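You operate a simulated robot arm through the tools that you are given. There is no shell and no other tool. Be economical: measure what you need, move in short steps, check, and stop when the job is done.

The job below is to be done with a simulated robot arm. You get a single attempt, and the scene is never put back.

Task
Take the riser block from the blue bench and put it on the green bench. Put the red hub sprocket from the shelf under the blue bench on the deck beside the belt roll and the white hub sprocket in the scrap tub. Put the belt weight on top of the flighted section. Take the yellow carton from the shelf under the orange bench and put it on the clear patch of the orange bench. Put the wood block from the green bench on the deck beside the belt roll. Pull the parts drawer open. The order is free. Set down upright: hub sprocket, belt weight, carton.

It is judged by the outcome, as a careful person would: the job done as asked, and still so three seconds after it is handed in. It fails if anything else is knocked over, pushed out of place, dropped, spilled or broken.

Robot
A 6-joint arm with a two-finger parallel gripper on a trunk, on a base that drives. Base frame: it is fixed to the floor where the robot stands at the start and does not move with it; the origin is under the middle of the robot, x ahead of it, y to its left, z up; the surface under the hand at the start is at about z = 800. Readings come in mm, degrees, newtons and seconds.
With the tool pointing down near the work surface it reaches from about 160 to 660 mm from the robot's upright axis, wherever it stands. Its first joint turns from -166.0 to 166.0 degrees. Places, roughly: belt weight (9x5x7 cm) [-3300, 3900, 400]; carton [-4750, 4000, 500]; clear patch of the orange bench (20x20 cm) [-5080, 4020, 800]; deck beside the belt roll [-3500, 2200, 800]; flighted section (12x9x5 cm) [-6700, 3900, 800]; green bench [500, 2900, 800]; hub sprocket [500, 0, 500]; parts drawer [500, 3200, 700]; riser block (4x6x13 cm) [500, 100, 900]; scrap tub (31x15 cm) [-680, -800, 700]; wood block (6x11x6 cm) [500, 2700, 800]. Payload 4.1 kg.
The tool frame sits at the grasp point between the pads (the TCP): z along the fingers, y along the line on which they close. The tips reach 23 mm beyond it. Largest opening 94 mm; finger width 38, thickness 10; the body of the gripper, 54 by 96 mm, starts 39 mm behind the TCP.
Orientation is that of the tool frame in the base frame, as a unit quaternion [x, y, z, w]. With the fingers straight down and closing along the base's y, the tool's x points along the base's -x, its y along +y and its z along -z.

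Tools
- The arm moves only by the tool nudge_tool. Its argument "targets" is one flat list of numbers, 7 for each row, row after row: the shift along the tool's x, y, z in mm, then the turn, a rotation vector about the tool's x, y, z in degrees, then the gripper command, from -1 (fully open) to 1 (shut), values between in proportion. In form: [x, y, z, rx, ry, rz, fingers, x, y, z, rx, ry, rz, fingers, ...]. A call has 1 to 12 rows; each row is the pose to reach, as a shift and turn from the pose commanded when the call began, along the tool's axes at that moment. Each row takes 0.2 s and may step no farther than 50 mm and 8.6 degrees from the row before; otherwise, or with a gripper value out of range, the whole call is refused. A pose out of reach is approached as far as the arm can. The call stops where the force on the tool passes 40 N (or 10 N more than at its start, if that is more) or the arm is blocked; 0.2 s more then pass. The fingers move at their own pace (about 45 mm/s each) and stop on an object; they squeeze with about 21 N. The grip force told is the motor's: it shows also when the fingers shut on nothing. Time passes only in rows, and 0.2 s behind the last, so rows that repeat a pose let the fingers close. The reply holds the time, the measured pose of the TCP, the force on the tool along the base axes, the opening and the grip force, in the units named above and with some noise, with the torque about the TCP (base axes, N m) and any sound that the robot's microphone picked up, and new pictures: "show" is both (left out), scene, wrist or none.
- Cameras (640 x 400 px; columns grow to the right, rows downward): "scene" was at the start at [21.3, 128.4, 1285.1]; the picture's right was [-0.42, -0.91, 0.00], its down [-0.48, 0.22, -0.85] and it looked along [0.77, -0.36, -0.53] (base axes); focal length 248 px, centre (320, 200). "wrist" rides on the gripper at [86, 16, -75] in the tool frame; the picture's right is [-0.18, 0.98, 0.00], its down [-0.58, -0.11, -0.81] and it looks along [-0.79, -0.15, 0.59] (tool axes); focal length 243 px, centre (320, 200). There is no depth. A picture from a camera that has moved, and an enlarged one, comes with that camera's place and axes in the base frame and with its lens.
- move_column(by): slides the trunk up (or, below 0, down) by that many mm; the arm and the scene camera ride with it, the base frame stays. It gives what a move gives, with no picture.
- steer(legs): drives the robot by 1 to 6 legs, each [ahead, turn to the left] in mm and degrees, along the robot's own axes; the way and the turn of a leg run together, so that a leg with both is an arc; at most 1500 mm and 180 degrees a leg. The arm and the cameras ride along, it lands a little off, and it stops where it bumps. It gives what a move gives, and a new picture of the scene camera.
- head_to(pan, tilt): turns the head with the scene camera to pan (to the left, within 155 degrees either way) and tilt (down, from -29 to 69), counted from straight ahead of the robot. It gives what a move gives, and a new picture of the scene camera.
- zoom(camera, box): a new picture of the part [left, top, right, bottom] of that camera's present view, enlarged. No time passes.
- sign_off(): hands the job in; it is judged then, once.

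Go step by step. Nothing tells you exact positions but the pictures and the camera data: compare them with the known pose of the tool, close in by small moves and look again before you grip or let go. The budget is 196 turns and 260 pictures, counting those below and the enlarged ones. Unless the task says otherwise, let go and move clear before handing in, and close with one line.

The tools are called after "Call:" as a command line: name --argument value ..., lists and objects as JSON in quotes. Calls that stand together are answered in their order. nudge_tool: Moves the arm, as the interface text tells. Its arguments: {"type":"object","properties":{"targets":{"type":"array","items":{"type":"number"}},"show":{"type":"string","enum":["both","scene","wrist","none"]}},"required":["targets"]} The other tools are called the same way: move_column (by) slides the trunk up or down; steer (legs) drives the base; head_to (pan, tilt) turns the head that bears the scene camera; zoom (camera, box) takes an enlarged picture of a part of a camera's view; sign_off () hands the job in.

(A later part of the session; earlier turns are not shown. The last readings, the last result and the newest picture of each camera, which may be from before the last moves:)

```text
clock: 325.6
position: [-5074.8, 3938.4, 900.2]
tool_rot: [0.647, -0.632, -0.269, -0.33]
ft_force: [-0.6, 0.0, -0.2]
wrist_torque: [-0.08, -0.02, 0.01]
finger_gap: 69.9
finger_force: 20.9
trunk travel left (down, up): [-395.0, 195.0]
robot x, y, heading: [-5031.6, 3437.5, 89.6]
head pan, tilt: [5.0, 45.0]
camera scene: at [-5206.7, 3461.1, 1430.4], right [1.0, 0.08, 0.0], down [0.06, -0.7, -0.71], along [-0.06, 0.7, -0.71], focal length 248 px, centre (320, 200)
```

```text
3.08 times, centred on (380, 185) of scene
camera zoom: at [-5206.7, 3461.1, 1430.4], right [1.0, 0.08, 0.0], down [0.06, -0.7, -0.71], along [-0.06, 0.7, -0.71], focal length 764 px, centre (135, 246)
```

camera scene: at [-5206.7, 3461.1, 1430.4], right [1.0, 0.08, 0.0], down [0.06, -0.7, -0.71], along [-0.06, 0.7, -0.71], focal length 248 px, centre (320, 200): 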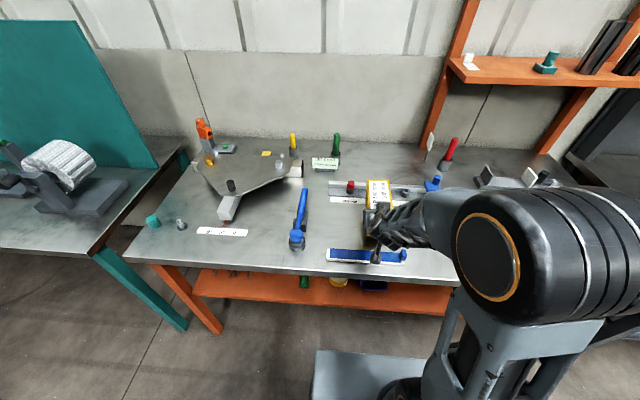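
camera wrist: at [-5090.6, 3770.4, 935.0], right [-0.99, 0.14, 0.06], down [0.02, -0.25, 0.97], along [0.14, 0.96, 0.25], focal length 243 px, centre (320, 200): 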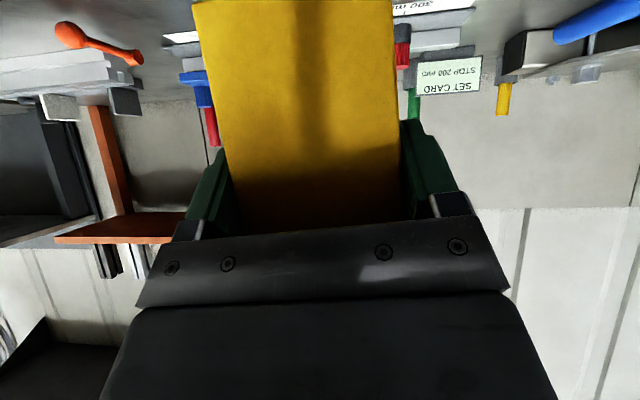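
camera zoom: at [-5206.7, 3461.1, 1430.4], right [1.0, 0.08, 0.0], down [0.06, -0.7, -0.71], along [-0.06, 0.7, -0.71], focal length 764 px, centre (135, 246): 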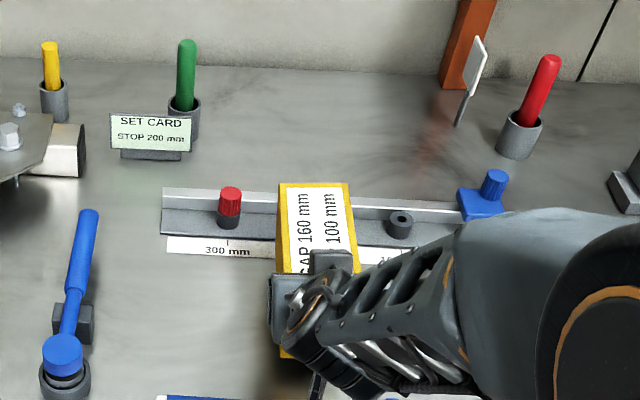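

Back edge would just touch the ruler strip; move back 10 mm, then lower.

Call:
steer --legs '[[-10, 0]]'

Call:
move_column --by -18

Call:
nudge_tool --targets '[1.5, 0.2, 1.3, 0, 0, 0, 1, 3.1, 0.3, 2.5, 0, 0, 0, 1]' --show "none"

Call:
nudge_tool --targets '[1.5, 0.2, 1.3, 0, 0, 0, 1, 3.1, 0.3, 2.5, 0, 0, 0, 1]' --show "none"

```text
clock: 326.4
position: [-5073.9, 3928.6, 900.8]
tool_rot: [0.647, -0.632, -0.271, -0.331]
ft_force: [-0.5, 0.3, -1.2]
wrist_torque: [-0.08, 0.03, 0.01]
finger_gap: 70.0
finger_force: 21.2
trunk travel left (down, up): [-395.0, 195.0]
robot x, y, heading: [-5038.6, 3430.0, 89.6]
head pan, tilt: [5.0, 45.0]
camera scene: at [-5206.7, 3451.0, 1430.4], right [1.0, 0.08, 0.0], down [0.06, -0.7, -0.71], along [-0.06, 0.7, -0.71], focal length 248 px, centre (320, 200)
```

scene: 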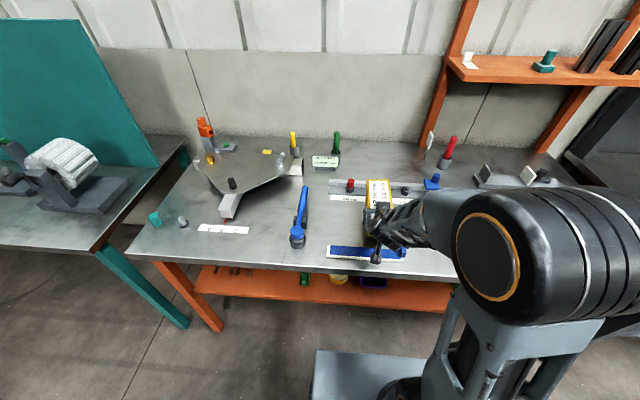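

```text
clock: 327.0
position: [-5074.1, 3927.9, 881.7]
tool_rot: [0.647, -0.632, -0.269, -0.331]
ft_force: [0.5, 0.3, -1.2]
wrist_torque: [-0.08, 0.03, -0.02]
finger_gap: 69.7
finger_force: 20.5
trunk travel left (down, up): [-377.0, 213.0]
robot x, y, heading: [-5032.2, 3429.4, 89.6]
head pan, tilt: [5.0, 45.0]
```

```text
clock: 327.6
position: [-5073.1, 3928.0, 879.0]
tool_rot: [0.648, -0.631, -0.27, -0.33]
ft_force: [0.3, -1.0, -1.3]
wrist_torque: [-0.07, 0.01, -0.02]
finger_gap: 70.0
finger_force: 20.6
trunk travel left (down, up): [-377.0, 213.0]
robot x, y, heading: [-5032.0, 3428.9, 89.6]
head pan, tilt: [5.0, 45.0]
```

```text
clock: 328.2
position: [-5073.1, 3927.1, 875.5]
tool_rot: [0.646, -0.632, -0.271, -0.332]
ft_force: [-0.9, -2.3, 5.8]
wrist_torque: [0.25, 0.28, 0.06]
finger_gap: 69.9
finger_force: 21.0
trunk travel left (down, up): [-377.0, 213.0]
robot x, y, heading: [-5030.3, 3427.9, 89.7]
head pan, tilt: [5.0, 45.0]
```

Contact. Open and back straight out.

Call:
nudge_tool --targets '[0, 0, 0, 0, 0, 0, -1, 0, 0, 0, 0, 0, 0, -1, 0, 0, 0, 0, 0, 0, -1]' --show "none"

Call:
steer --legs '[[-250, 0]]'

Call:
zoom --camera "scene" --box '[270, 120, 470, 260]'

```text
clock: 329.0
position: [-5072.4, 3928.2, 875.1]
tool_rot: [0.646, -0.632, -0.27, -0.332]
ft_force: [0.0, -0.3, -0.2]
wrist_torque: [0.0, 0.01, 0.01]
finger_gap: 94.1
finger_force: 0.1
trunk travel left (down, up): [-377.0, 213.0]
robot x, y, heading: [-5035.8, 3428.0, 89.8]
head pan, tilt: [5.0, 45.0]
```

```text
clock: 330.9
position: [-5074.4, 3676.5, 875.7]
tool_rot: [0.647, -0.632, -0.27, -0.331]
ft_force: [0.8, -0.1, 0.6]
wrist_torque: [0.04, 0.01, -0.03]
finger_gap: 94.1
finger_force: 0.1
trunk travel left (down, up): [-377.0, 213.0]
robot x, y, heading: [-5035.6, 3175.6, 89.7]
head pan, tilt: [5.0, 45.0]
camera scene: at [-5208.5, 3198.8, 1412.4], right [1.0, 0.08, 0.0], down [0.06, -0.7, -0.71], along [-0.06, 0.7, -0.71], focal length 248 px, centre (320, 200)
```

scene: 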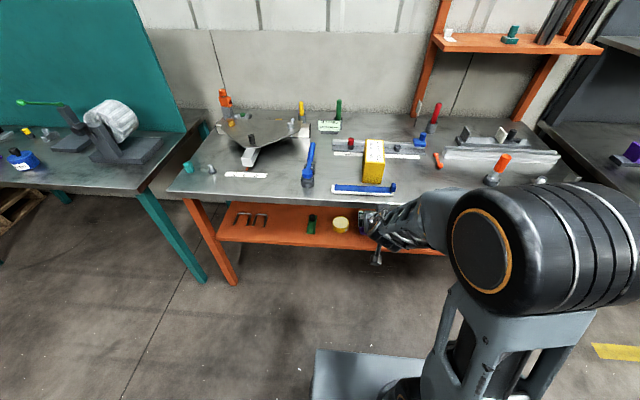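

```text
2.86 times, centred on (370, 190) of scene
camera zoom: at [-5208.5, 3198.8, 1412.4], right [1.0, 0.08, 0.0], down [0.06, -0.7, -0.71], along [-0.06, 0.7, -0.71], focal length 709 px, centre (177, 229)
```

zoom: 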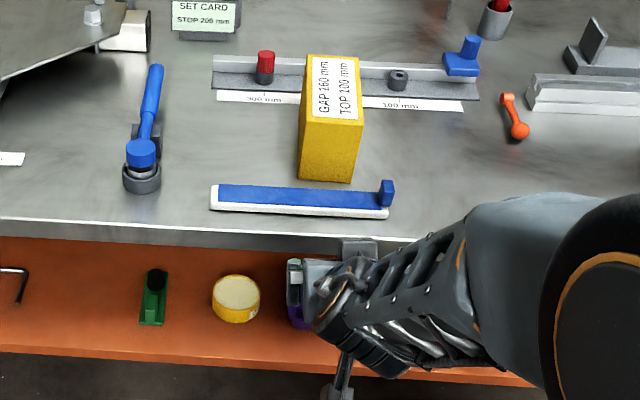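

Carton stands on the clear patch. Now back to tool-down and drive back to the blue bench for the sprockets.

Call:
nudge_tool --targets '[4, -1, -18, -0.9, 8.4, 0.2, -1, 8, -2, -36, -1.7, 16.8, 0.4, -1, 12, -3, -54, -2.6, 25.2, 0.6, -1, 16, -4, -72, -3.4, 33.6, 0.8, -1, 21, -5, -90, -4.3, 42, 1, -1, 25, -6, -109, -5.1, 50.4, 1.2, -1]' --show "none"

Call:
steer --legs '[[-60, -89.7], [1500, 0], [1500, 0], [1500, 0], [180, 0]]'

```text
clock: 332.3
position: [-5075.1, 3576.6, 927.2]
tool_rot: [0.708, -0.706, 0.001, 0.002]
ft_force: [-0.6, 0.5, 0.4]
wrist_torque: [0.02, -0.03, 0.03]
finger_gap: 94.2
finger_force: 0.1
out of reach, approached as far as the arm can: row 2
trunk travel left (down, up): [-377.0, 213.0]
robot x, y, heading: [-5034.7, 3176.8, 89.7]
head pan, tilt: [5.0, 45.0]
```

```text
clock: 358.7
position: [13.0, 3129.0, 926.1]
tool_rot: [0.007, 1.0, -0.001, -0.001]
ft_force: [0.2, -0.2, -0.2]
wrist_torque: [0.0, -0.01, -0.02]
finger_gap: 94.0
finger_force: 0.1
trunk travel left (down, up): [-377.0, 213.0]
robot x, y, heading: [-385.6, 3094.1, -1.1]
head pan, tilt: [5.0, 45.0]
camera scene: at [-362.0, 3267.3, 1412.4], right [0.07, -1.0, 0.0], down [-0.71, -0.05, -0.71], along [0.71, 0.05, -0.71], focal length 248 px, centre (320, 200)
```

scene: 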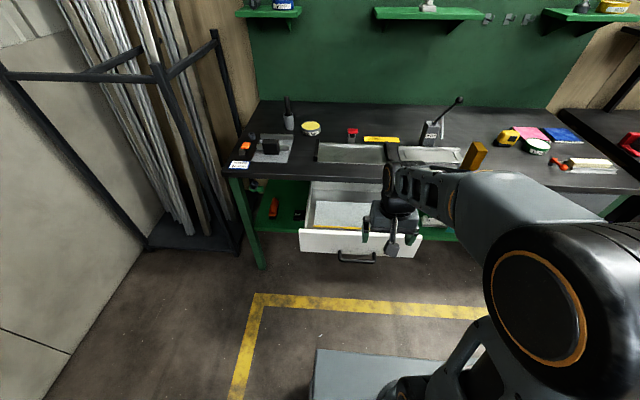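

Call:
steer --legs '[[0, -88], [1500, 0], [1500, 0], [100, 0], [0, 90]]'

Call:
move_column --by -350

Call:
head_to --pan -15 --tilt 25

```text
clock: 381.6
position: [60.8, 15.4, 926.7]
tool_rot: [-0.01, 1.0, -0.001, -0.002]
ft_force: [0.0, 0.0, -0.7]
wrist_torque: [-0.01, 0.0, -0.03]
finger_gap: 94.0
finger_force: 0.1
trunk travel left (down, up): [-377.0, 213.0]
robot x, y, heading: [-337.0, -32.1, 0.4]
head pan, tilt: [5.0, 45.0]
camera scene: at [-318.5, 141.9, 1412.4], right [0.1, -1.0, 0.0], down [-0.7, -0.07, -0.71], along [0.7, 0.07, -0.71], focal length 248 px, centre (320, 200)
```

scene: 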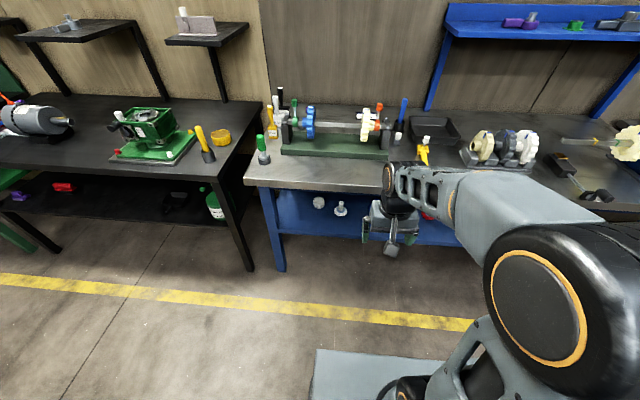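

```text
clock: 385.0
position: [62.5, 15.7, 576.5]
tool_rot: [-0.01, 1.0, -0.002, -0.001]
ft_force: [0.1, -0.8, -0.1]
wrist_torque: [0.0, 0.02, 0.01]
finger_gap: 94.1
finger_force: 0.2
trunk travel left (down, up): [-27.0, 563.0]
robot x, y, heading: [-340.2, -31.4, 0.7]
head pan, tilt: [5.0, 45.0]
```

```text
clock: 385.9
position: [62.3, 16.2, 575.5]
tool_rot: [-0.01, 1.0, -0.001, -0.001]
ft_force: [0.3, -0.3, 0.3]
wrist_torque: [0.0, -0.03, 0.04]
finger_gap: 94.1
finger_force: 0.0
trunk travel left (down, up): [-27.0, 563.0]
robot x, y, heading: [-339.1, -34.8, 0.6]
head pan, tilt: [-15.0, 25.0]
camera scene: at [-310.2, 111.1, 1092.9], right [-0.25, -0.97, 0.0], down [-0.41, 0.1, -0.91], along [0.88, -0.22, -0.42], focal length 248 px, centre (320, 200)
```

scene: 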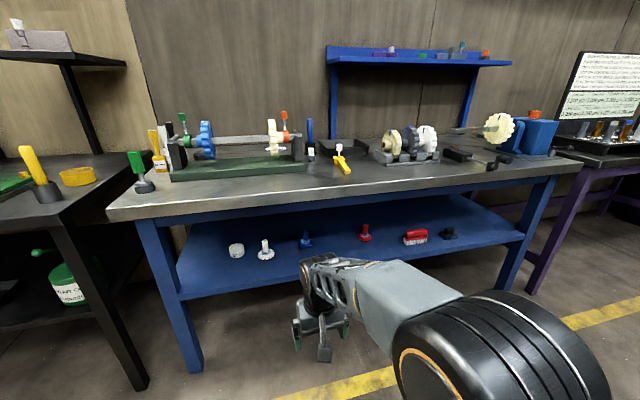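

Call:
zoom --camera "scene" --box '[210, 200, 490, 290]'

Call:
nudge_tool --targets '[0, 0, 0, 0, 0, 0, -1]' --show "wrist"

```text
2.29 times, centred on (350, 245) of scene
camera zoom: at [-310.2, 111.1, 1092.9], right [-0.25, -0.97, 0.0], down [-0.41, 0.1, -0.91], along [0.88, -0.22, -0.42], focal length 567 px, centre (251, 97)
```

zoom: 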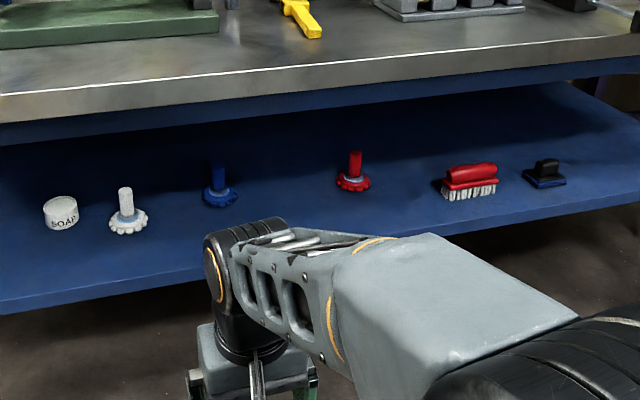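

```text
clock: 386.3
position: [62.7, 15.9, 576.8]
tool_rot: [-0.009, 1.0, 0.0, -0.001]
ft_force: [0.1, -0.2, -0.3]
wrist_torque: [-0.02, -0.03, 0.01]
finger_gap: 94.0
finger_force: 0.1
trunk travel left (down, up): [-27.0, 563.0]
robot x, y, heading: [-340.0, -34.6, 0.6]
head pan, tilt: [-15.0, 25.0]
camera wrist: at [-25.6, 31.1, 651.0], right [0.17, 0.99, 0.0], down [0.58, -0.1, 0.81], along [0.79, -0.13, -0.59], focal length 243 px, centre (320, 200)
```

wrist: 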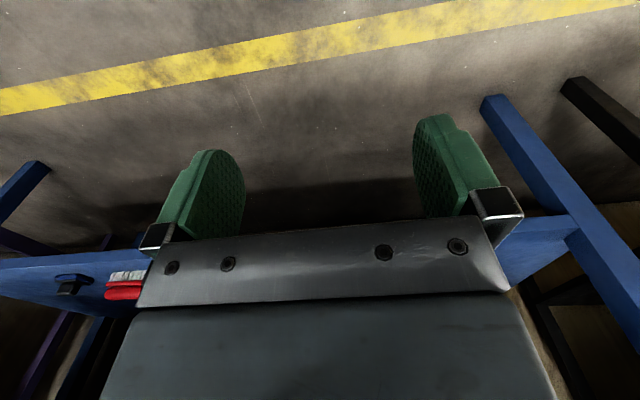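

The hub sprockets are flat gears with upright pegs: white near (512, 121), red near (533, −306), shelf z≈480. I'll extend the arm low first, then pitch ~48° with the wrist centre fixed (keeping away from the wrist singularity).

Call:
nudge_tool --targets '[-27, 2, 17, 0, 0, 0, -1, -54, 4, 34, 0, 0, 0, -1, -81, 6, 51, 0, 0, 0, -1, -108, 8, 68, 0, 0, 0, -1, -135, 10, 85, 0, 0, 0, -1, -160, 10, 99, 0, 0, 0, -1, -186, 10, 97, 0, -8, 0, -1, -212, 10, 92, 0, -16, 0, -1, -237, 10, 83, 0, -24, 0, -1, -261, 10, 70, 0, -32, 0, -1, -282, 10, 55, 0, -40, 0, -1, -301, 10, 36, 0, -48, 0, -1]' --show "both"

```text
clock: 388.9
position: [364.0, 29.8, 539.6]
tool_rot: [-0.009, 0.913, 0.004, 0.407]
ft_force: [0.4, 0.0, 0.1]
wrist_torque: [0.03, -0.04, 0.01]
finger_gap: 93.8
finger_force: 0.1
trunk travel left (down, up): [-27.0, 563.0]
robot x, y, heading: [-335.5, -32.5, 0.5]
head pan, tilt: [-15.0, 25.0]
camera scene: at [-310.1, 111.1, 1093.0], right [-0.25, -0.97, 0.0], down [-0.41, 0.1, -0.91], along [0.88, -0.22, -0.42], focal length 248 px, centre (320, 200)
camera wrist: at [249.2, 44.6, 525.9], right [0.1, 0.99, 0.14], down [-0.21, -0.11, 0.97], along [0.97, -0.13, 0.19], focal length 243 px, centre (320, 200)
```

scene: 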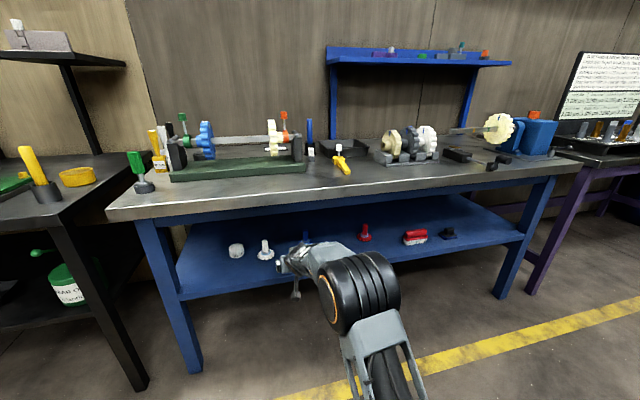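
wrist: 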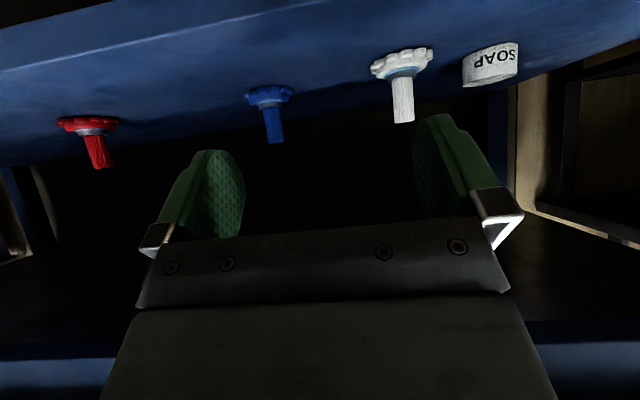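

Works cleanly. Shift the robot ~94 mm left (staying 60 mm further back) to line up with the white peg.

Call:
steer --legs '[[-320, 0], [0, 20], [275, 0], [0, -20.5]]'

Call:
nudge_tool --targets '[0, 0, 0, 0, 0, 0, -0.4]' --show "wrist"

```text
clock: 394.7
position: [291.5, 111.6, 539.3]
tool_rot: [-0.003, 0.914, 0.001, 0.406]
ft_force: [-0.5, 0.1, -1.4]
wrist_torque: [0.0, -0.03, 0.03]
finger_gap: 94.0
finger_force: 0.2
trunk travel left (down, up): [-27.0, 563.0]
robot x, y, heading: [-406.6, 60.0, 0.2]
head pan, tilt: [-15.0, 25.0]
camera scene: at [-379.8, 202.3, 1093.0], right [-0.26, -0.97, 0.0], down [-0.41, 0.11, -0.91], along [0.87, -0.24, -0.42], focal length 248 px, centre (320, 200)
```

scene: 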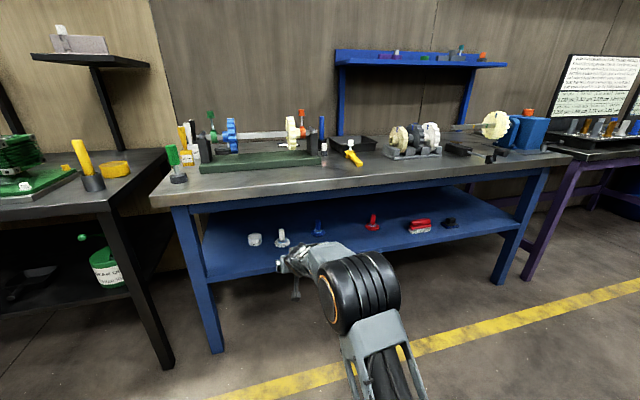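

```text
clock: 395.1
position: [291.4, 111.5, 540.0]
tool_rot: [-0.003, 0.914, 0.001, 0.405]
ft_force: [0.3, -0.4, 0.9]
wrist_torque: [0.02, 0.03, -0.01]
finger_gap: 65.8
finger_force: 0.1
trunk travel left (down, up): [-27.0, 563.0]
robot x, y, heading: [-407.1, 60.5, -0.3]
head pan, tilt: [-15.0, 25.0]
camera wrist: at [178.3, 127.9, 526.0], right [0.12, 0.98, 0.14], down [-0.21, -0.11, 0.97], along [0.97, -0.14, 0.19], focal length 243 px, centre (320, 200)
```

wrist: 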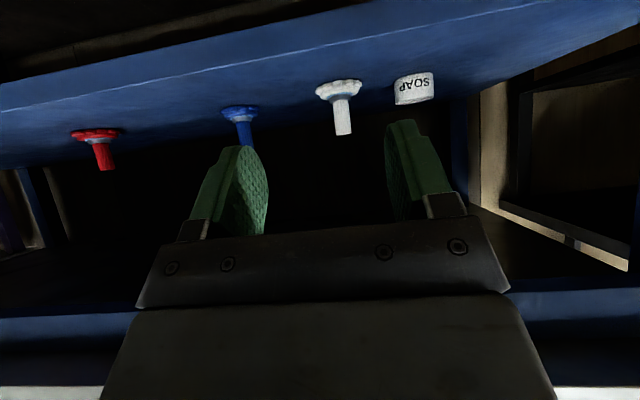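

Triangulated: white sprocket at (580, 121), gear z≈437, peg top z≈503. Lower to grip height first, then drive in under the bench.

Call:
move_column --by -25

Call:
nudge_tool --targets '[20, 9, 18, 0, 0, 0, -0.4]' --show "none"

Call:
steer --legs '[[210, 0]]'

Call:
nudge_tool --targets '[0, 0, 0, 0, 0, 0, -0.4]' --show "wrist"

```text
clock: 395.8
position: [292.2, 111.8, 515.7]
tool_rot: [-0.002, 0.914, -0.001, 0.406]
ft_force: [0.8, 0.3, 0.4]
wrist_torque: [0.01, 0.01, 0.0]
finger_gap: 66.0
finger_force: 0.1
trunk travel left (down, up): [-2.0, 588.0]
robot x, y, heading: [-409.5, 60.5, -0.3]
head pan, tilt: [-15.0, 25.0]
```

```text
clock: 396.2
position: [291.0, 120.2, 489.5]
tool_rot: [-0.002, 0.914, 0.0, 0.405]
ft_force: [-0.1, -0.3, 0.4]
wrist_torque: [-0.03, 0.02, -0.01]
finger_gap: 65.9
finger_force: 0.2
trunk travel left (down, up): [-2.0, 588.0]
robot x, y, heading: [-409.0, 58.7, -0.1]
head pan, tilt: [-15.0, 25.0]
```

```text
clock: 397.9
position: [497.5, 121.4, 489.1]
tool_rot: [-0.003, 0.914, 0.001, 0.406]
ft_force: [-0.6, 0.2, 0.4]
wrist_torque: [-0.01, 0.03, -0.02]
finger_gap: 65.9
finger_force: 0.0
trunk travel left (down, up): [-2.0, 588.0]
robot x, y, heading: [-201.0, 58.2, -0.3]
head pan, tilt: [-15.0, 25.0]
camera scene: at [-172.3, 201.8, 1068.0], right [-0.26, -0.97, 0.0], down [-0.41, 0.11, -0.91], along [0.88, -0.24, -0.42], focal length 248 px, centre (320, 200)
```

scene: 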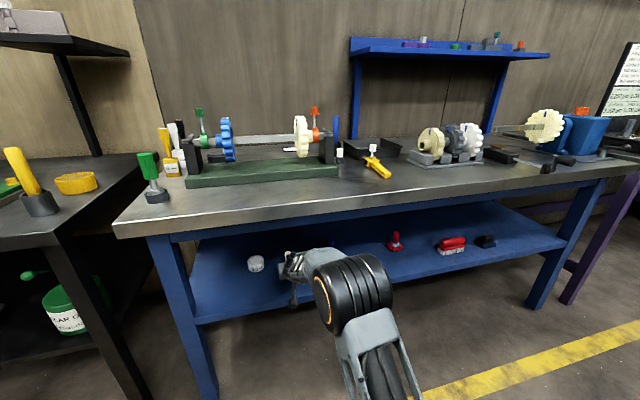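

```text
clock: 398.3
position: [497.9, 120.0, 489.3]
tool_rot: [-0.003, 0.914, 0.001, 0.406]
ft_force: [0.4, 0.6, 0.2]
wrist_torque: [0.01, -0.01, 0.0]
finger_gap: 65.8
finger_force: 0.2
trunk travel left (down, up): [-2.0, 588.0]
robot x, y, heading: [-201.6, 60.7, 0.1]
head pan, tilt: [-15.0, 25.0]
camera wrist: at [384.9, 136.9, 474.4], right [0.12, 0.98, 0.14], down [-0.21, -0.11, 0.97], along [0.97, -0.14, 0.19], focal length 243 px, centre (320, 200)
```

wrist: 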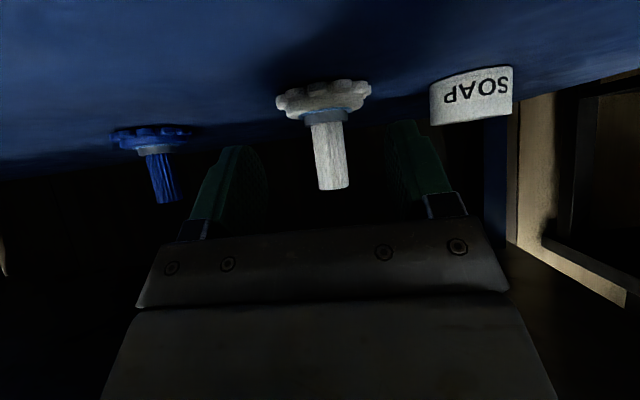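

Peg top confirmed at (574, 121.5, 503). Drive 73 mm and grip the peg.

Call:
steer --legs '[[73, 0]]'

Call:
nudge_tool --targets '[0, 0, 0, 0, 0, 0, -0.4]' --show "wrist"

```text
clock: 399.3
position: [571.0, 120.0, 488.1]
tool_rot: [-0.003, 0.914, 0.0, 0.405]
ft_force: [-1.0, 0.8, 0.1]
wrist_torque: [0.01, -0.03, 0.03]
finger_gap: 65.8
finger_force: 0.0
trunk travel left (down, up): [-2.0, 588.0]
robot x, y, heading: [-129.9, 57.7, -0.0]
head pan, tilt: [-15.0, 25.0]
camera scene: at [-99.5, 201.7, 1068.0], right [-0.26, -0.97, 0.0], down [-0.41, 0.11, -0.91], along [0.87, -0.24, -0.42], focal length 248 px, centre (320, 200)
```

scene: 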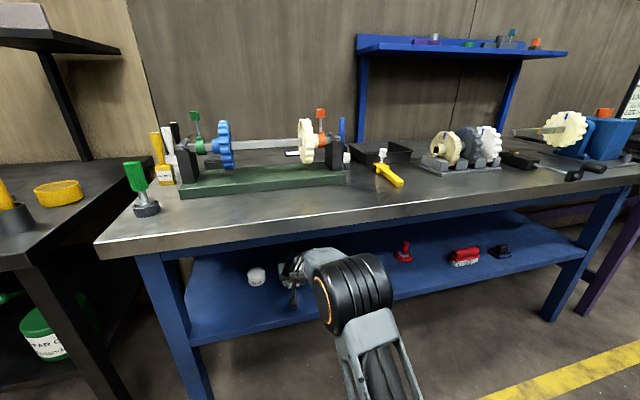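

```text
clock: 399.7
position: [571.0, 120.7, 489.0]
tool_rot: [-0.004, 0.914, 0.001, 0.406]
ft_force: [-0.9, 0.2, -0.1]
wrist_torque: [0.02, -0.01, -0.01]
finger_gap: 65.9
finger_force: 0.0
trunk travel left (down, up): [-2.0, 588.0]
robot x, y, heading: [-128.4, 59.5, -0.4]
head pan, tilt: [-15.0, 25.0]
camera wrist: at [457.6, 136.7, 474.4], right [0.12, 0.98, 0.14], down [-0.21, -0.11, 0.97], along [0.97, -0.14, 0.19], focal length 243 px, centre (320, 200)
```

wrist: 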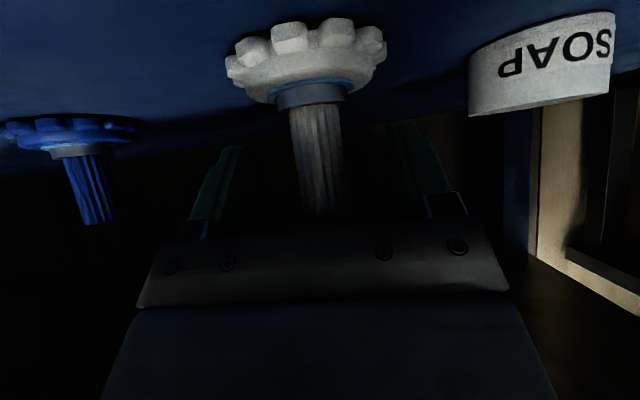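

Call:
nudge_tool --targets '[0, 0, 0, 0, 0, 0, 1, 0, 0, 0, 0, 0, 0, 1, 0, 0, 0, 0, 0, 0, 1, 0, 0, 0, 0, 0, 0, 1]' --show "none"

Call:
move_column --by 30

Call:
nudge_tool --targets '[0, 0, 0, 0, 0, 0, 1]' --show "wrist"

```text
clock: 400.7
position: [570.8, 120.6, 488.7]
tool_rot: [-0.003, 0.914, 0.001, 0.406]
ft_force: [-0.6, 0.7, 1.2]
wrist_torque: [0.11, 0.0, 0.03]
finger_gap: 24.6
finger_force: 21.2
trunk travel left (down, up): [-2.0, 588.0]
robot x, y, heading: [-131.3, 56.6, -0.1]
head pan, tilt: [-15.0, 25.0]
```

```text
clock: 401.4
position: [571.5, 119.0, 518.1]
tool_rot: [-0.002, 0.914, 0.0, 0.406]
ft_force: [-0.2, -0.2, -0.9]
wrist_torque: [-0.02, 0.04, 0.01]
finger_gap: 24.5
finger_force: 21.7
trunk travel left (down, up): [-32.0, 558.0]
robot x, y, heading: [-128.4, 60.7, 0.2]
head pan, tilt: [-15.0, 25.0]
```

```text
clock: 401.9
position: [571.6, 121.3, 518.1]
tool_rot: [-0.002, 0.914, 0.001, 0.406]
ft_force: [0.7, -0.4, -1.7]
wrist_torque: [-0.03, 0.0, -0.03]
finger_gap: 24.3
finger_force: 21.3
trunk travel left (down, up): [-32.0, 558.0]
robot x, y, heading: [-131.0, 59.4, 0.0]
head pan, tilt: [-15.0, 25.0]
camera wrist: at [457.7, 136.7, 504.4], right [0.12, 0.98, 0.14], down [-0.21, -0.11, 0.97], along [0.97, -0.14, 0.19], focal length 243 px, centre (320, 200)
```

wrist: 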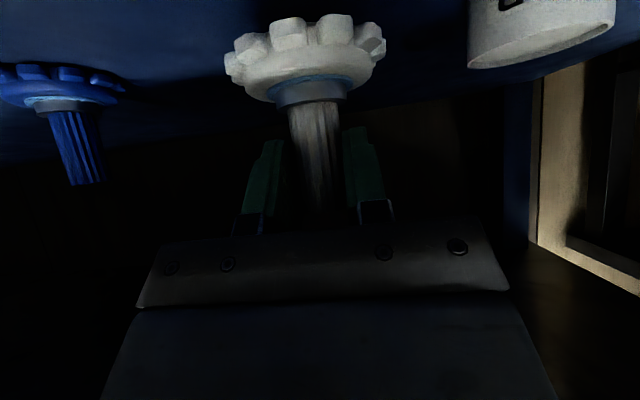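

White sprocket lifted. Back out, retract the arm up along the tool axis, and look toward the scrap tub.

Call:
steer --legs '[[-330, 0]]'

Call:
nudge_tool --targets '[0, 0, -45, 0, 0, 0, 1, 0, 0, -90, 0, 0, 0, 1, 0, 0, -135, 0, 0, 0, 1, 0, 0, -180, 0, 0, 0, 1, 0, 0, -225, 0, 0, 0, 1, 0, 0, -270, 0, 0, 0, 1, 0, 0, -315, 0, 0, 0, 1]' --show "wrist"

Call:
move_column --by 250

Call:
head_to --pan -110 --tilt 35

```text
clock: 404.1
position: [236.6, 123.7, 518.0]
tool_rot: [-0.005, 0.914, 0.002, 0.406]
ft_force: [-0.1, -0.1, -2.2]
wrist_torque: [-0.03, -0.03, 0.02]
finger_gap: 24.3
finger_force: 21.0
trunk travel left (down, up): [-32.0, 558.0]
robot x, y, heading: [-466.6, 60.7, 0.3]
head pan, tilt: [-15.0, 25.0]
camera scene: at [-434.8, 201.8, 1098.0], right [-0.26, -0.97, 0.0], down [-0.41, 0.11, -0.91], along [0.88, -0.23, -0.42], focal length 248 px, centre (320, 200)
```

scene: 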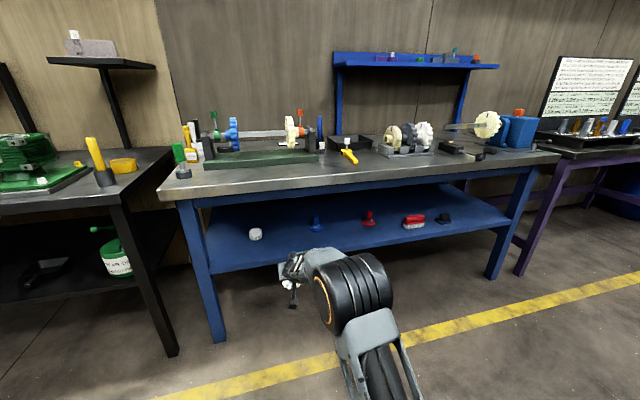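

```text
clock: 405.6
position: [4.2, 121.9, 730.9]
tool_rot: [-0.004, 0.914, 0.001, 0.406]
ft_force: [1.0, 0.1, -2.4]
wrist_torque: [0.05, 0.03, 0.0]
finger_gap: 24.2
finger_force: 21.1
trunk travel left (down, up): [-32.0, 558.0]
robot x, y, heading: [-466.5, 56.0, 0.1]
head pan, tilt: [-15.0, 25.0]
camera wrist: at [-110.0, 137.4, 717.7], right [0.11, 0.98, 0.14], down [-0.21, -0.11, 0.97], along [0.97, -0.14, 0.19], focal length 243 px, centre (320, 200)
```

wrist: 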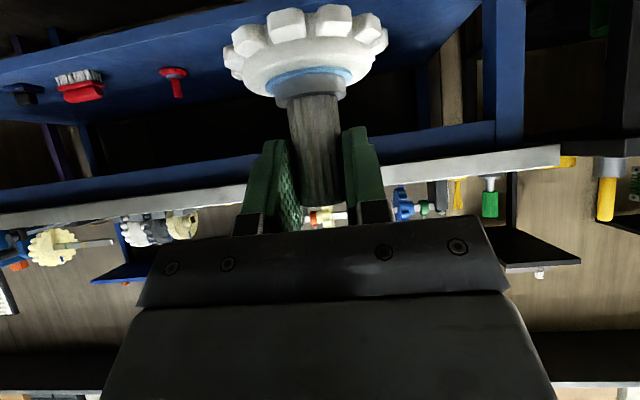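

```text
clock: 408.2
position: [3.9, 121.4, 981.5]
tool_rot: [-0.004, 0.914, 0.001, 0.406]
ft_force: [0.4, -0.3, -1.1]
wrist_torque: [-0.06, 0.05, 0.05]
finger_gap: 24.4
finger_force: 21.3
trunk travel left (down, up): [-282.0, 308.0]
robot x, y, heading: [-466.4, 60.3, 0.1]
head pan, tilt: [-15.0, 25.0]
```

```text
clock: 409.9
position: [3.8, 122.1, 980.7]
tool_rot: [-0.004, 0.914, 0.001, 0.406]
ft_force: [0.2, -0.5, -1.7]
wrist_torque: [-0.03, 0.04, -0.03]
finger_gap: 24.4
finger_force: 20.9
trunk travel left (down, up): [-282.0, 308.0]
robot x, y, heading: [-463.2, 56.3, -0.1]
head pan, tilt: [-110.0, 35.0]
camera scene: at [-553.8, 142.7, 1332.2], right [-0.94, 0.34, 0.0], down [0.19, 0.54, -0.82], along [-0.28, -0.77, -0.57], focal length 248 px, centre (320, 200)
```

scene: 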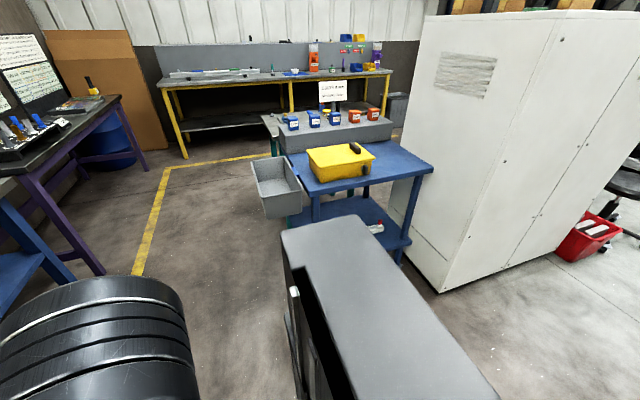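

Tub: x≈−785…−620, y≈−1030…−690, floor z≈700. I'll raise a bit for safety and drive to face it (−y) with the arm plane over its centreline.

Call:
move_column --by 80

Call:
steer --legs '[[0, -142.8], [374, 0], [0, 52.8]]'

Call:
head_to --pan 0 --tilt 45

Call:
nudge_tool --targets '[0, 0, 0, 0, 0, 0, 1]' --show "wrist"

```text
clock: 411.1
position: [3.8, 121.7, 1062.3]
tool_rot: [-0.004, 0.914, 0.001, 0.405]
ft_force: [0.5, 0.0, -1.4]
wrist_torque: [-0.02, 0.0, 0.0]
finger_gap: 24.1
finger_force: 20.9
trunk travel left (down, up): [-362.0, 228.0]
robot x, y, heading: [-464.9, 57.4, 0.1]
head pan, tilt: [-110.0, 35.0]
```

```text
clock: 421.8
position: [-719.1, -626.8, 1062.7]
tool_rot: [0.654, 0.638, -0.291, 0.283]
ft_force: [-0.5, 0.8, -1.5]
wrist_torque: [-0.03, -0.01, 0.0]
finger_gap: 24.0
finger_force: 20.7
trunk travel left (down, up): [-362.0, 228.0]
robot x, y, heading: [-765.5, -160.5, -91.8]
head pan, tilt: [-110.0, 35.0]
camera scene: at [-678.5, -69.7, 1412.2], right [0.37, 0.93, 0.0], down [0.53, -0.21, -0.82], along [-0.76, 0.3, -0.57], focal length 248 px, centre (320, 200)
```

scene: 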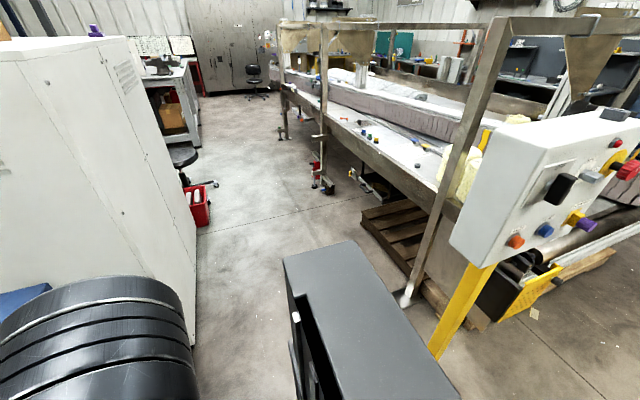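

```text
clock: 423.7
position: [-718.1, -627.0, 1062.2]
tool_rot: [0.654, 0.639, -0.291, 0.283]
ft_force: [-0.6, 0.6, -2.4]
wrist_torque: [-0.03, -0.04, -0.02]
finger_gap: 24.2
finger_force: 21.2
trunk travel left (down, up): [-362.0, 228.0]
robot x, y, heading: [-762.6, -158.4, -92.1]
head pan, tilt: [0.0, 45.0]
camera scene: at [-599.4, -183.7, 1397.4], right [-1.0, 0.03, 0.0], down [0.02, 0.71, -0.71], along [-0.02, -0.71, -0.71], focal length 248 px, centre (320, 200)
```

scene: 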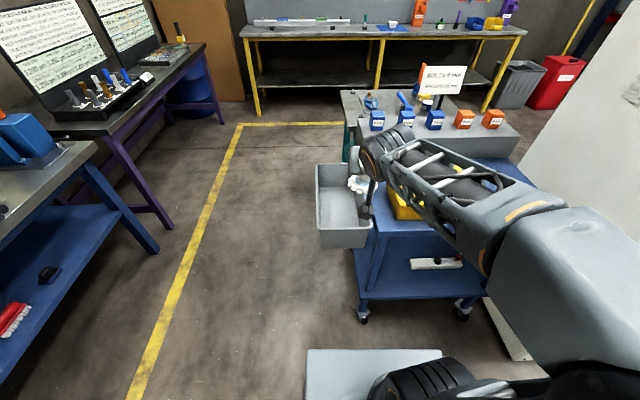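

```text
clock: 424.1
position: [-718.8, -626.5, 1062.5]
tool_rot: [0.654, 0.639, -0.291, 0.283]
ft_force: [-0.4, 0.8, -1.5]
wrist_torque: [0.03, -0.01, -0.01]
finger_gap: 23.9
finger_force: 21.5
trunk travel left (down, up): [-362.0, 228.0]
robot x, y, heading: [-765.9, -155.2, -91.7]
head pan, tilt: [0.0, 45.0]
camera wrist: at [-699.7, -513.1, 1047.9], right [0.98, -0.15, 0.14], down [-0.1, 0.21, 0.97], along [-0.17, -0.97, 0.19], focal length 243 px, centre (320, 200)
```

wrist: 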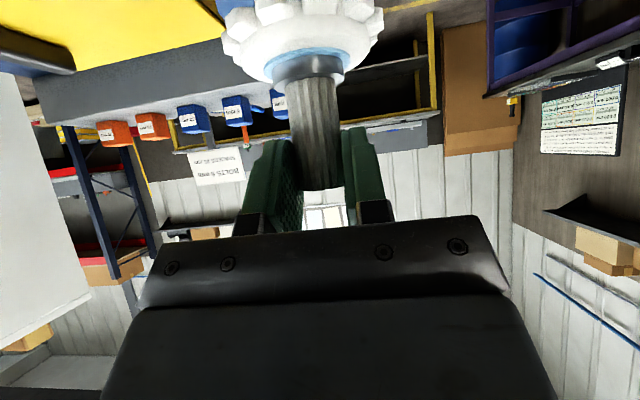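

Call:
zoom --camera "scene" --box '[290, 140, 410, 260]'

```text
3.33 times, centred on (350, 200) of scene
camera zoom: at [-599.3, -183.7, 1397.4], right [-1.0, 0.03, 0.0], down [0.02, 0.71, -0.71], along [-0.02, -0.71, -0.71], focal length 827 px, centre (220, 200)
```

zoom: 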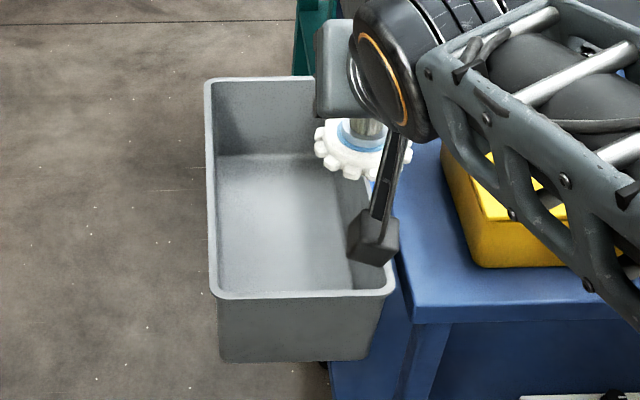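

The tub is empty; its centre is about (−688, −818). Extend along the tool axis and shift 31 mm, staying above the rim first.

Call:
nudge_tool --targets '[0, 10, 40, 0, 0, 0, 1, 0, 20, 80, 0, 0, 0, 1, 0, 31, 120, 0, 0, 0, 1, 0, 31, 160, 0, 0, 0, 1, 0, 31, 200, 0, 0, 0, 1, 0, 31, 240, 0, 0, 0, 1, 0, 33, 272, 0, 0, 0, 1]' --show "scene"

Call:
zoom --camera "scene" --box '[290, 140, 410, 260]'

```text
clock: 425.7
position: [-690.7, -829.1, 879.9]
tool_rot: [0.654, 0.639, -0.29, 0.283]
ft_force: [1.0, 1.2, -1.8]
wrist_torque: [0.0, 0.01, -0.01]
finger_gap: 23.8
finger_force: 21.0
trunk travel left (down, up): [-362.0, 228.0]
robot x, y, heading: [-764.3, -156.7, -91.6]
head pan, tilt: [0.0, 45.0]
camera scene: at [-599.3, -183.8, 1397.4], right [-1.0, 0.03, 0.0], down [0.02, 0.71, -0.71], along [-0.02, -0.71, -0.71], focal length 248 px, centre (320, 200)
```

scene: 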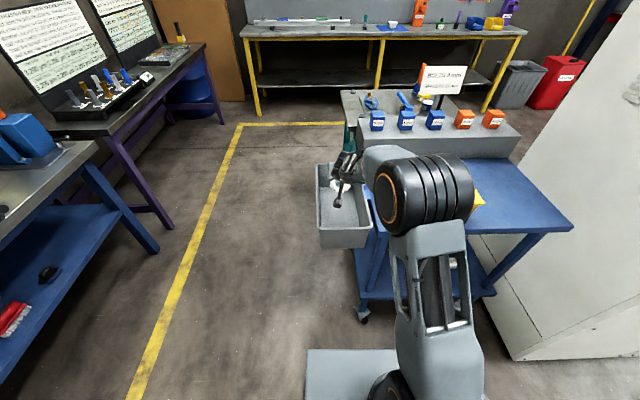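

```text
3.33 times, centred on (350, 200) of scene
camera zoom: at [-599.3, -183.8, 1397.4], right [-1.0, 0.03, 0.0], down [0.02, 0.71, -0.71], along [-0.02, -0.71, -0.71], focal length 827 px, centre (220, 200)
```

zoom: 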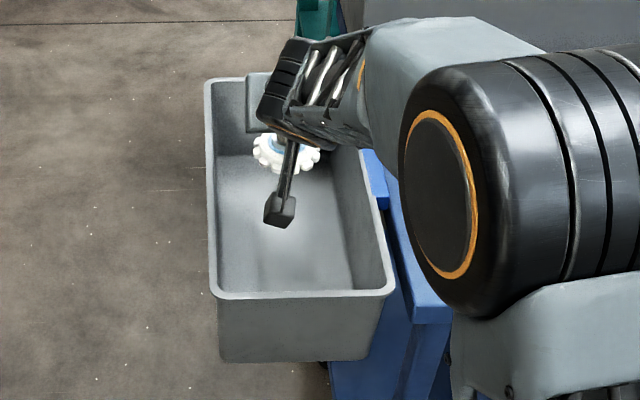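

Sprocket hangs over the tub centre. Lower with the trunk.

Call:
move_column --by -100

Call:
nudge_tool --targets '[0, 0, 0, 0, 0, 0, 1]' --show "both"

```text
clock: 427.0
position: [-692.4, -829.3, 778.8]
tool_rot: [0.654, 0.639, -0.29, 0.283]
ft_force: [0.1, 0.9, -2.2]
wrist_torque: [0.02, -0.03, 0.03]
finger_gap: 24.1
finger_force: 21.0
trunk travel left (down, up): [-262.0, 328.0]
robot x, y, heading: [-766.6, -157.5, -91.8]
head pan, tilt: [0.0, 45.0]
```

```text
clock: 427.4
position: [-691.0, -828.3, 780.2]
tool_rot: [0.654, 0.638, -0.291, 0.283]
ft_force: [-0.4, -0.6, -1.3]
wrist_torque: [0.0, -0.04, -0.01]
finger_gap: 23.8
finger_force: 21.2
trunk travel left (down, up): [-262.0, 328.0]
robot x, y, heading: [-765.4, -155.2, -91.8]
head pan, tilt: [0.0, 45.0]
camera scene: at [-599.3, -183.8, 1297.4], right [-1.0, 0.03, 0.0], down [0.02, 0.71, -0.71], along [-0.02, -0.71, -0.71], focal length 248 px, centre (320, 200)
camera wrist: at [-672.2, -715.3, 764.8], right [0.98, -0.15, 0.14], down [-0.1, 0.21, 0.97], along [-0.17, -0.97, 0.19], focal length 243 px, centre (320, 200)
```

scene: 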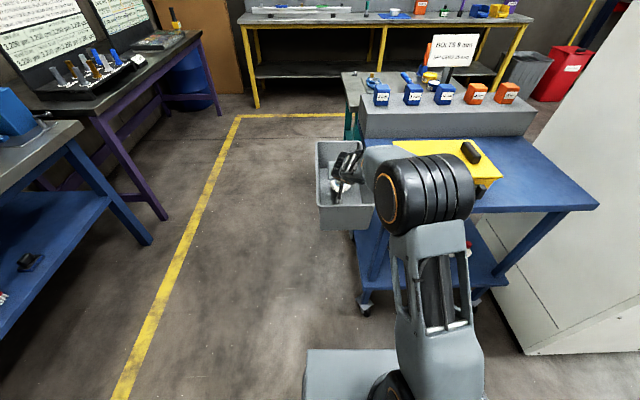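
wrist: 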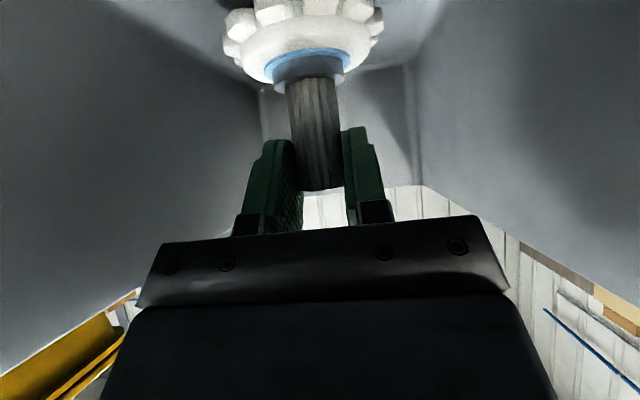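

Call:
nudge_tool --targets '[3, 0, 2.7, 0, 0, 0, 1, 6, 0, 5.4, 0, 0, 0, 1, 9, 0, 8, 0, 0, 0, 1]' --show "none"

Call:
nudge_tool --targets '[2.2, 0, 2, 0, 0, 0, 1, 4.4, 0, 4, 0, 0, 0, 1]' --show "none"

Call:
nudge_tool --targets '[2.2, 0, 2, 0, 0, 0, 1, 4.4, 0, 4, 0, 0, 0, 1]' --show "none"

```text
clock: 428.2
position: [-690.7, -829.3, 765.9]
tool_rot: [0.654, 0.638, -0.291, 0.283]
ft_force: [0.5, 0.4, -1.5]
wrist_torque: [0.0, -0.05, -0.03]
finger_gap: 23.9
finger_force: 20.9
trunk travel left (down, up): [-262.0, 328.0]
robot x, y, heading: [-766.8, -157.7, -91.8]
head pan, tilt: [0.0, 45.0]
```

```text
clock: 428.8
position: [-689.3, -828.7, 764.7]
tool_rot: [0.653, 0.638, -0.292, 0.285]
ft_force: [-1.1, 1.9, 12.3]
wrist_torque: [0.14, 0.2, -0.09]
finger_gap: 24.1
finger_force: 20.6
trunk travel left (down, up): [-262.0, 328.0]
robot x, y, heading: [-767.0, -158.3, -91.8]
head pan, tilt: [0.0, 45.0]
```

```text
clock: 429.4
position: [-692.1, -828.8, 757.8]
tool_rot: [0.654, 0.638, -0.292, 0.284]
ft_force: [-1.8, 0.0, 19.2]
wrist_torque: [-0.22, 0.15, -0.17]
finger_gap: 24.0
finger_force: 21.0
trunk travel left (down, up): [-262.0, 328.0]
robot x, y, heading: [-764.3, -161.0, -92.1]
head pan, tilt: [0.0, 45.0]
```

Contact. Release and withdraw along the tool axis.

Call:
nudge_tool --targets '[-2, 0, -2, 0, 0, 0, 0, -2, 0, -2, 0, 0, 0, -0.3, -2, 0, -2, 0, 0, 0, -0.3, -2, 0, -2, 0, 0, 0, -0.3, -2, 0, -30, 0, 0, 0, -0.3, -2, 0, -70, 0, 0, 0, -0.3, -2, 0, -115, 0, 0, 0, -0.3, -2, 0, -160, 0, 0, 0, -0.3]' --show "both"

Call:
zoom --camera "scene" --box '[290, 120, 410, 240]'

```text
clock: 430.8
position: [-690.4, -793.1, 794.9]
tool_rot: [0.653, 0.637, -0.292, 0.287]
ft_force: [-0.7, -24.0, -10.0]
wrist_torque: [-1.6, 0.08, -0.14]
finger_gap: 61.0
finger_force: 0.1
trunk travel left (down, up): [-262.0, 328.0]
robot x, y, heading: [-763.2, -157.3, -91.9]
head pan, tilt: [0.0, 45.0]
stopped in row 6: the force on the tool passed its limit at 112 N (the readings are from after the stop); the commanded pose is now the measured one
camera scene: at [-599.3, -187.0, 1297.1], right [-1.0, 0.03, 0.0], down [0.02, 0.71, -0.71], along [-0.02, -0.71, -0.71], focal length 248 px, centre (320, 200)
camera wrist: at [-671.3, -680.9, 780.0], right [0.98, -0.15, 0.14], down [-0.11, 0.22, 0.97], along [-0.17, -0.96, 0.2], focal length 243 px, centre (320, 200)
```

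scene: 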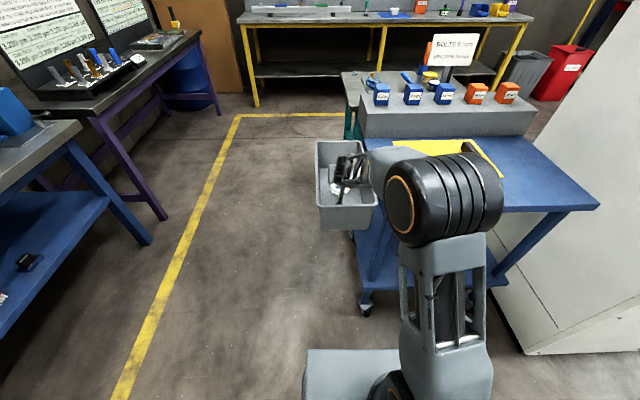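
wrist: 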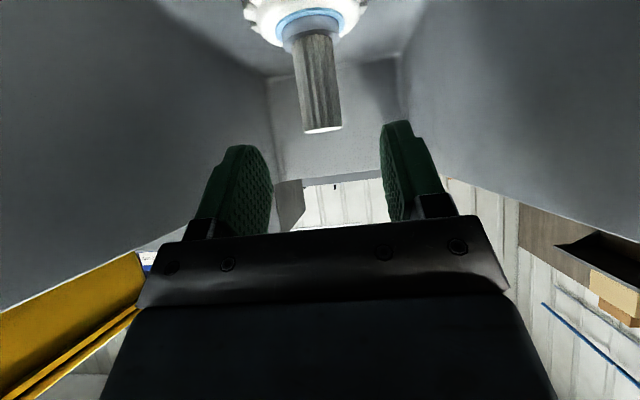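

```text
3.33 times, centred on (350, 180) of scene
camera zoom: at [-599.3, -187.0, 1297.1], right [-1.0, 0.03, 0.0], down [0.02, 0.71, -0.71], along [-0.02, -0.71, -0.71], focal length 827 px, centre (220, 267)
```

zoom: 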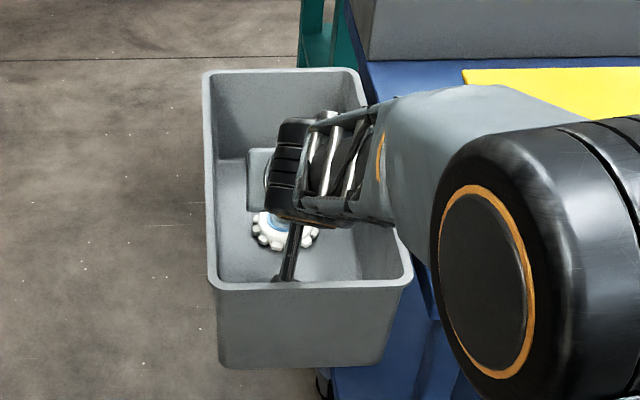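

The wrist camera bumped the tub's front wall; sprocket stands fine. Relieve forward 10 mm, then straight up with the trunk.

Call:
nudge_tool --targets '[-7, 0, 7.5, 0, 0, 0, -0.3]' --show "none"

Call:
move_column --by 170

Call:
head_to --pan 0 --tilt 50

Call:
zoom --camera "scene" --box '[270, 110, 430, 230]'

```text
clock: 431.2
position: [-689.1, -801.0, 797.3]
tool_rot: [0.653, 0.637, -0.292, 0.287]
ft_force: [0.3, -0.3, 0.3]
wrist_torque: [-0.01, 0.0, 0.0]
finger_gap: 61.2
finger_force: 0.0
trunk travel left (down, up): [-262.0, 328.0]
robot x, y, heading: [-769.1, -157.9, -91.6]
head pan, tilt: [0.0, 45.0]
```

```text
clock: 433.1
position: [-688.6, -800.7, 966.3]
tool_rot: [0.653, 0.637, -0.292, 0.287]
ft_force: [0.4, -1.1, -0.2]
wrist_torque: [-0.05, 0.01, -0.01]
finger_gap: 61.1
finger_force: 0.0
trunk travel left (down, up): [-432.0, 158.0]
robot x, y, heading: [-764.6, -155.4, -92.0]
head pan, tilt: [0.0, 45.0]
```

```text
clock: 433.8
position: [-689.9, -801.5, 966.2]
tool_rot: [0.653, 0.637, -0.292, 0.286]
ft_force: [-0.4, -0.4, 0.1]
wrist_torque: [-0.01, 0.02, 0.0]
finger_gap: 61.1
finger_force: 0.0
trunk travel left (down, up): [-432.0, 158.0]
robot x, y, heading: [-764.6, -159.0, -91.8]
head pan, tilt: [0.0, 50.0]
camera scene: at [-599.2, -179.4, 1460.5], right [-1.0, 0.03, 0.0], down [0.02, 0.77, -0.64], along [-0.02, -0.64, -0.77], focal length 248 px, centre (320, 200)
```

scene: 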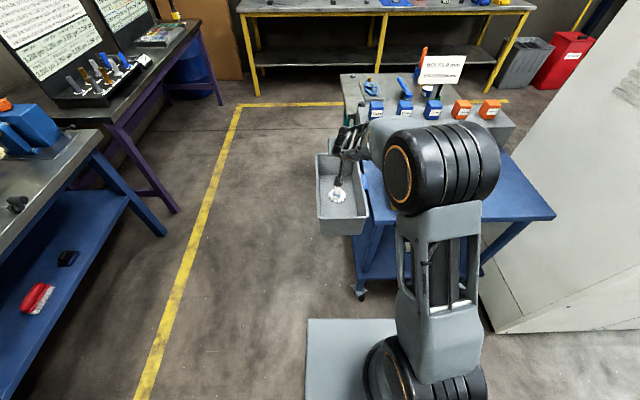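

```text
3.33 times, centred on (350, 170) of scene
camera zoom: at [-599.2, -179.4, 1460.5], right [-1.0, 0.03, 0.0], down [0.02, 0.77, -0.64], along [-0.02, -0.64, -0.77], focal length 827 px, centre (220, 300)
```

zoom: 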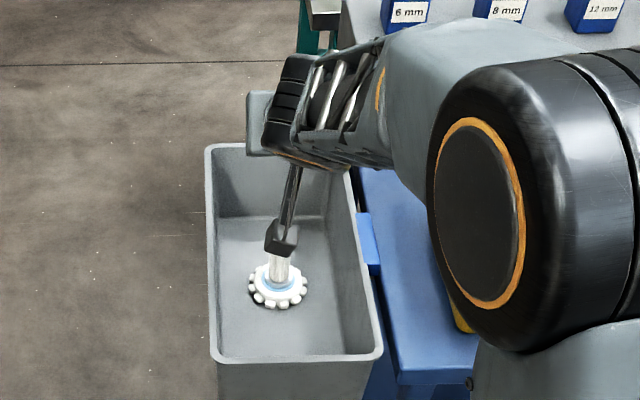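

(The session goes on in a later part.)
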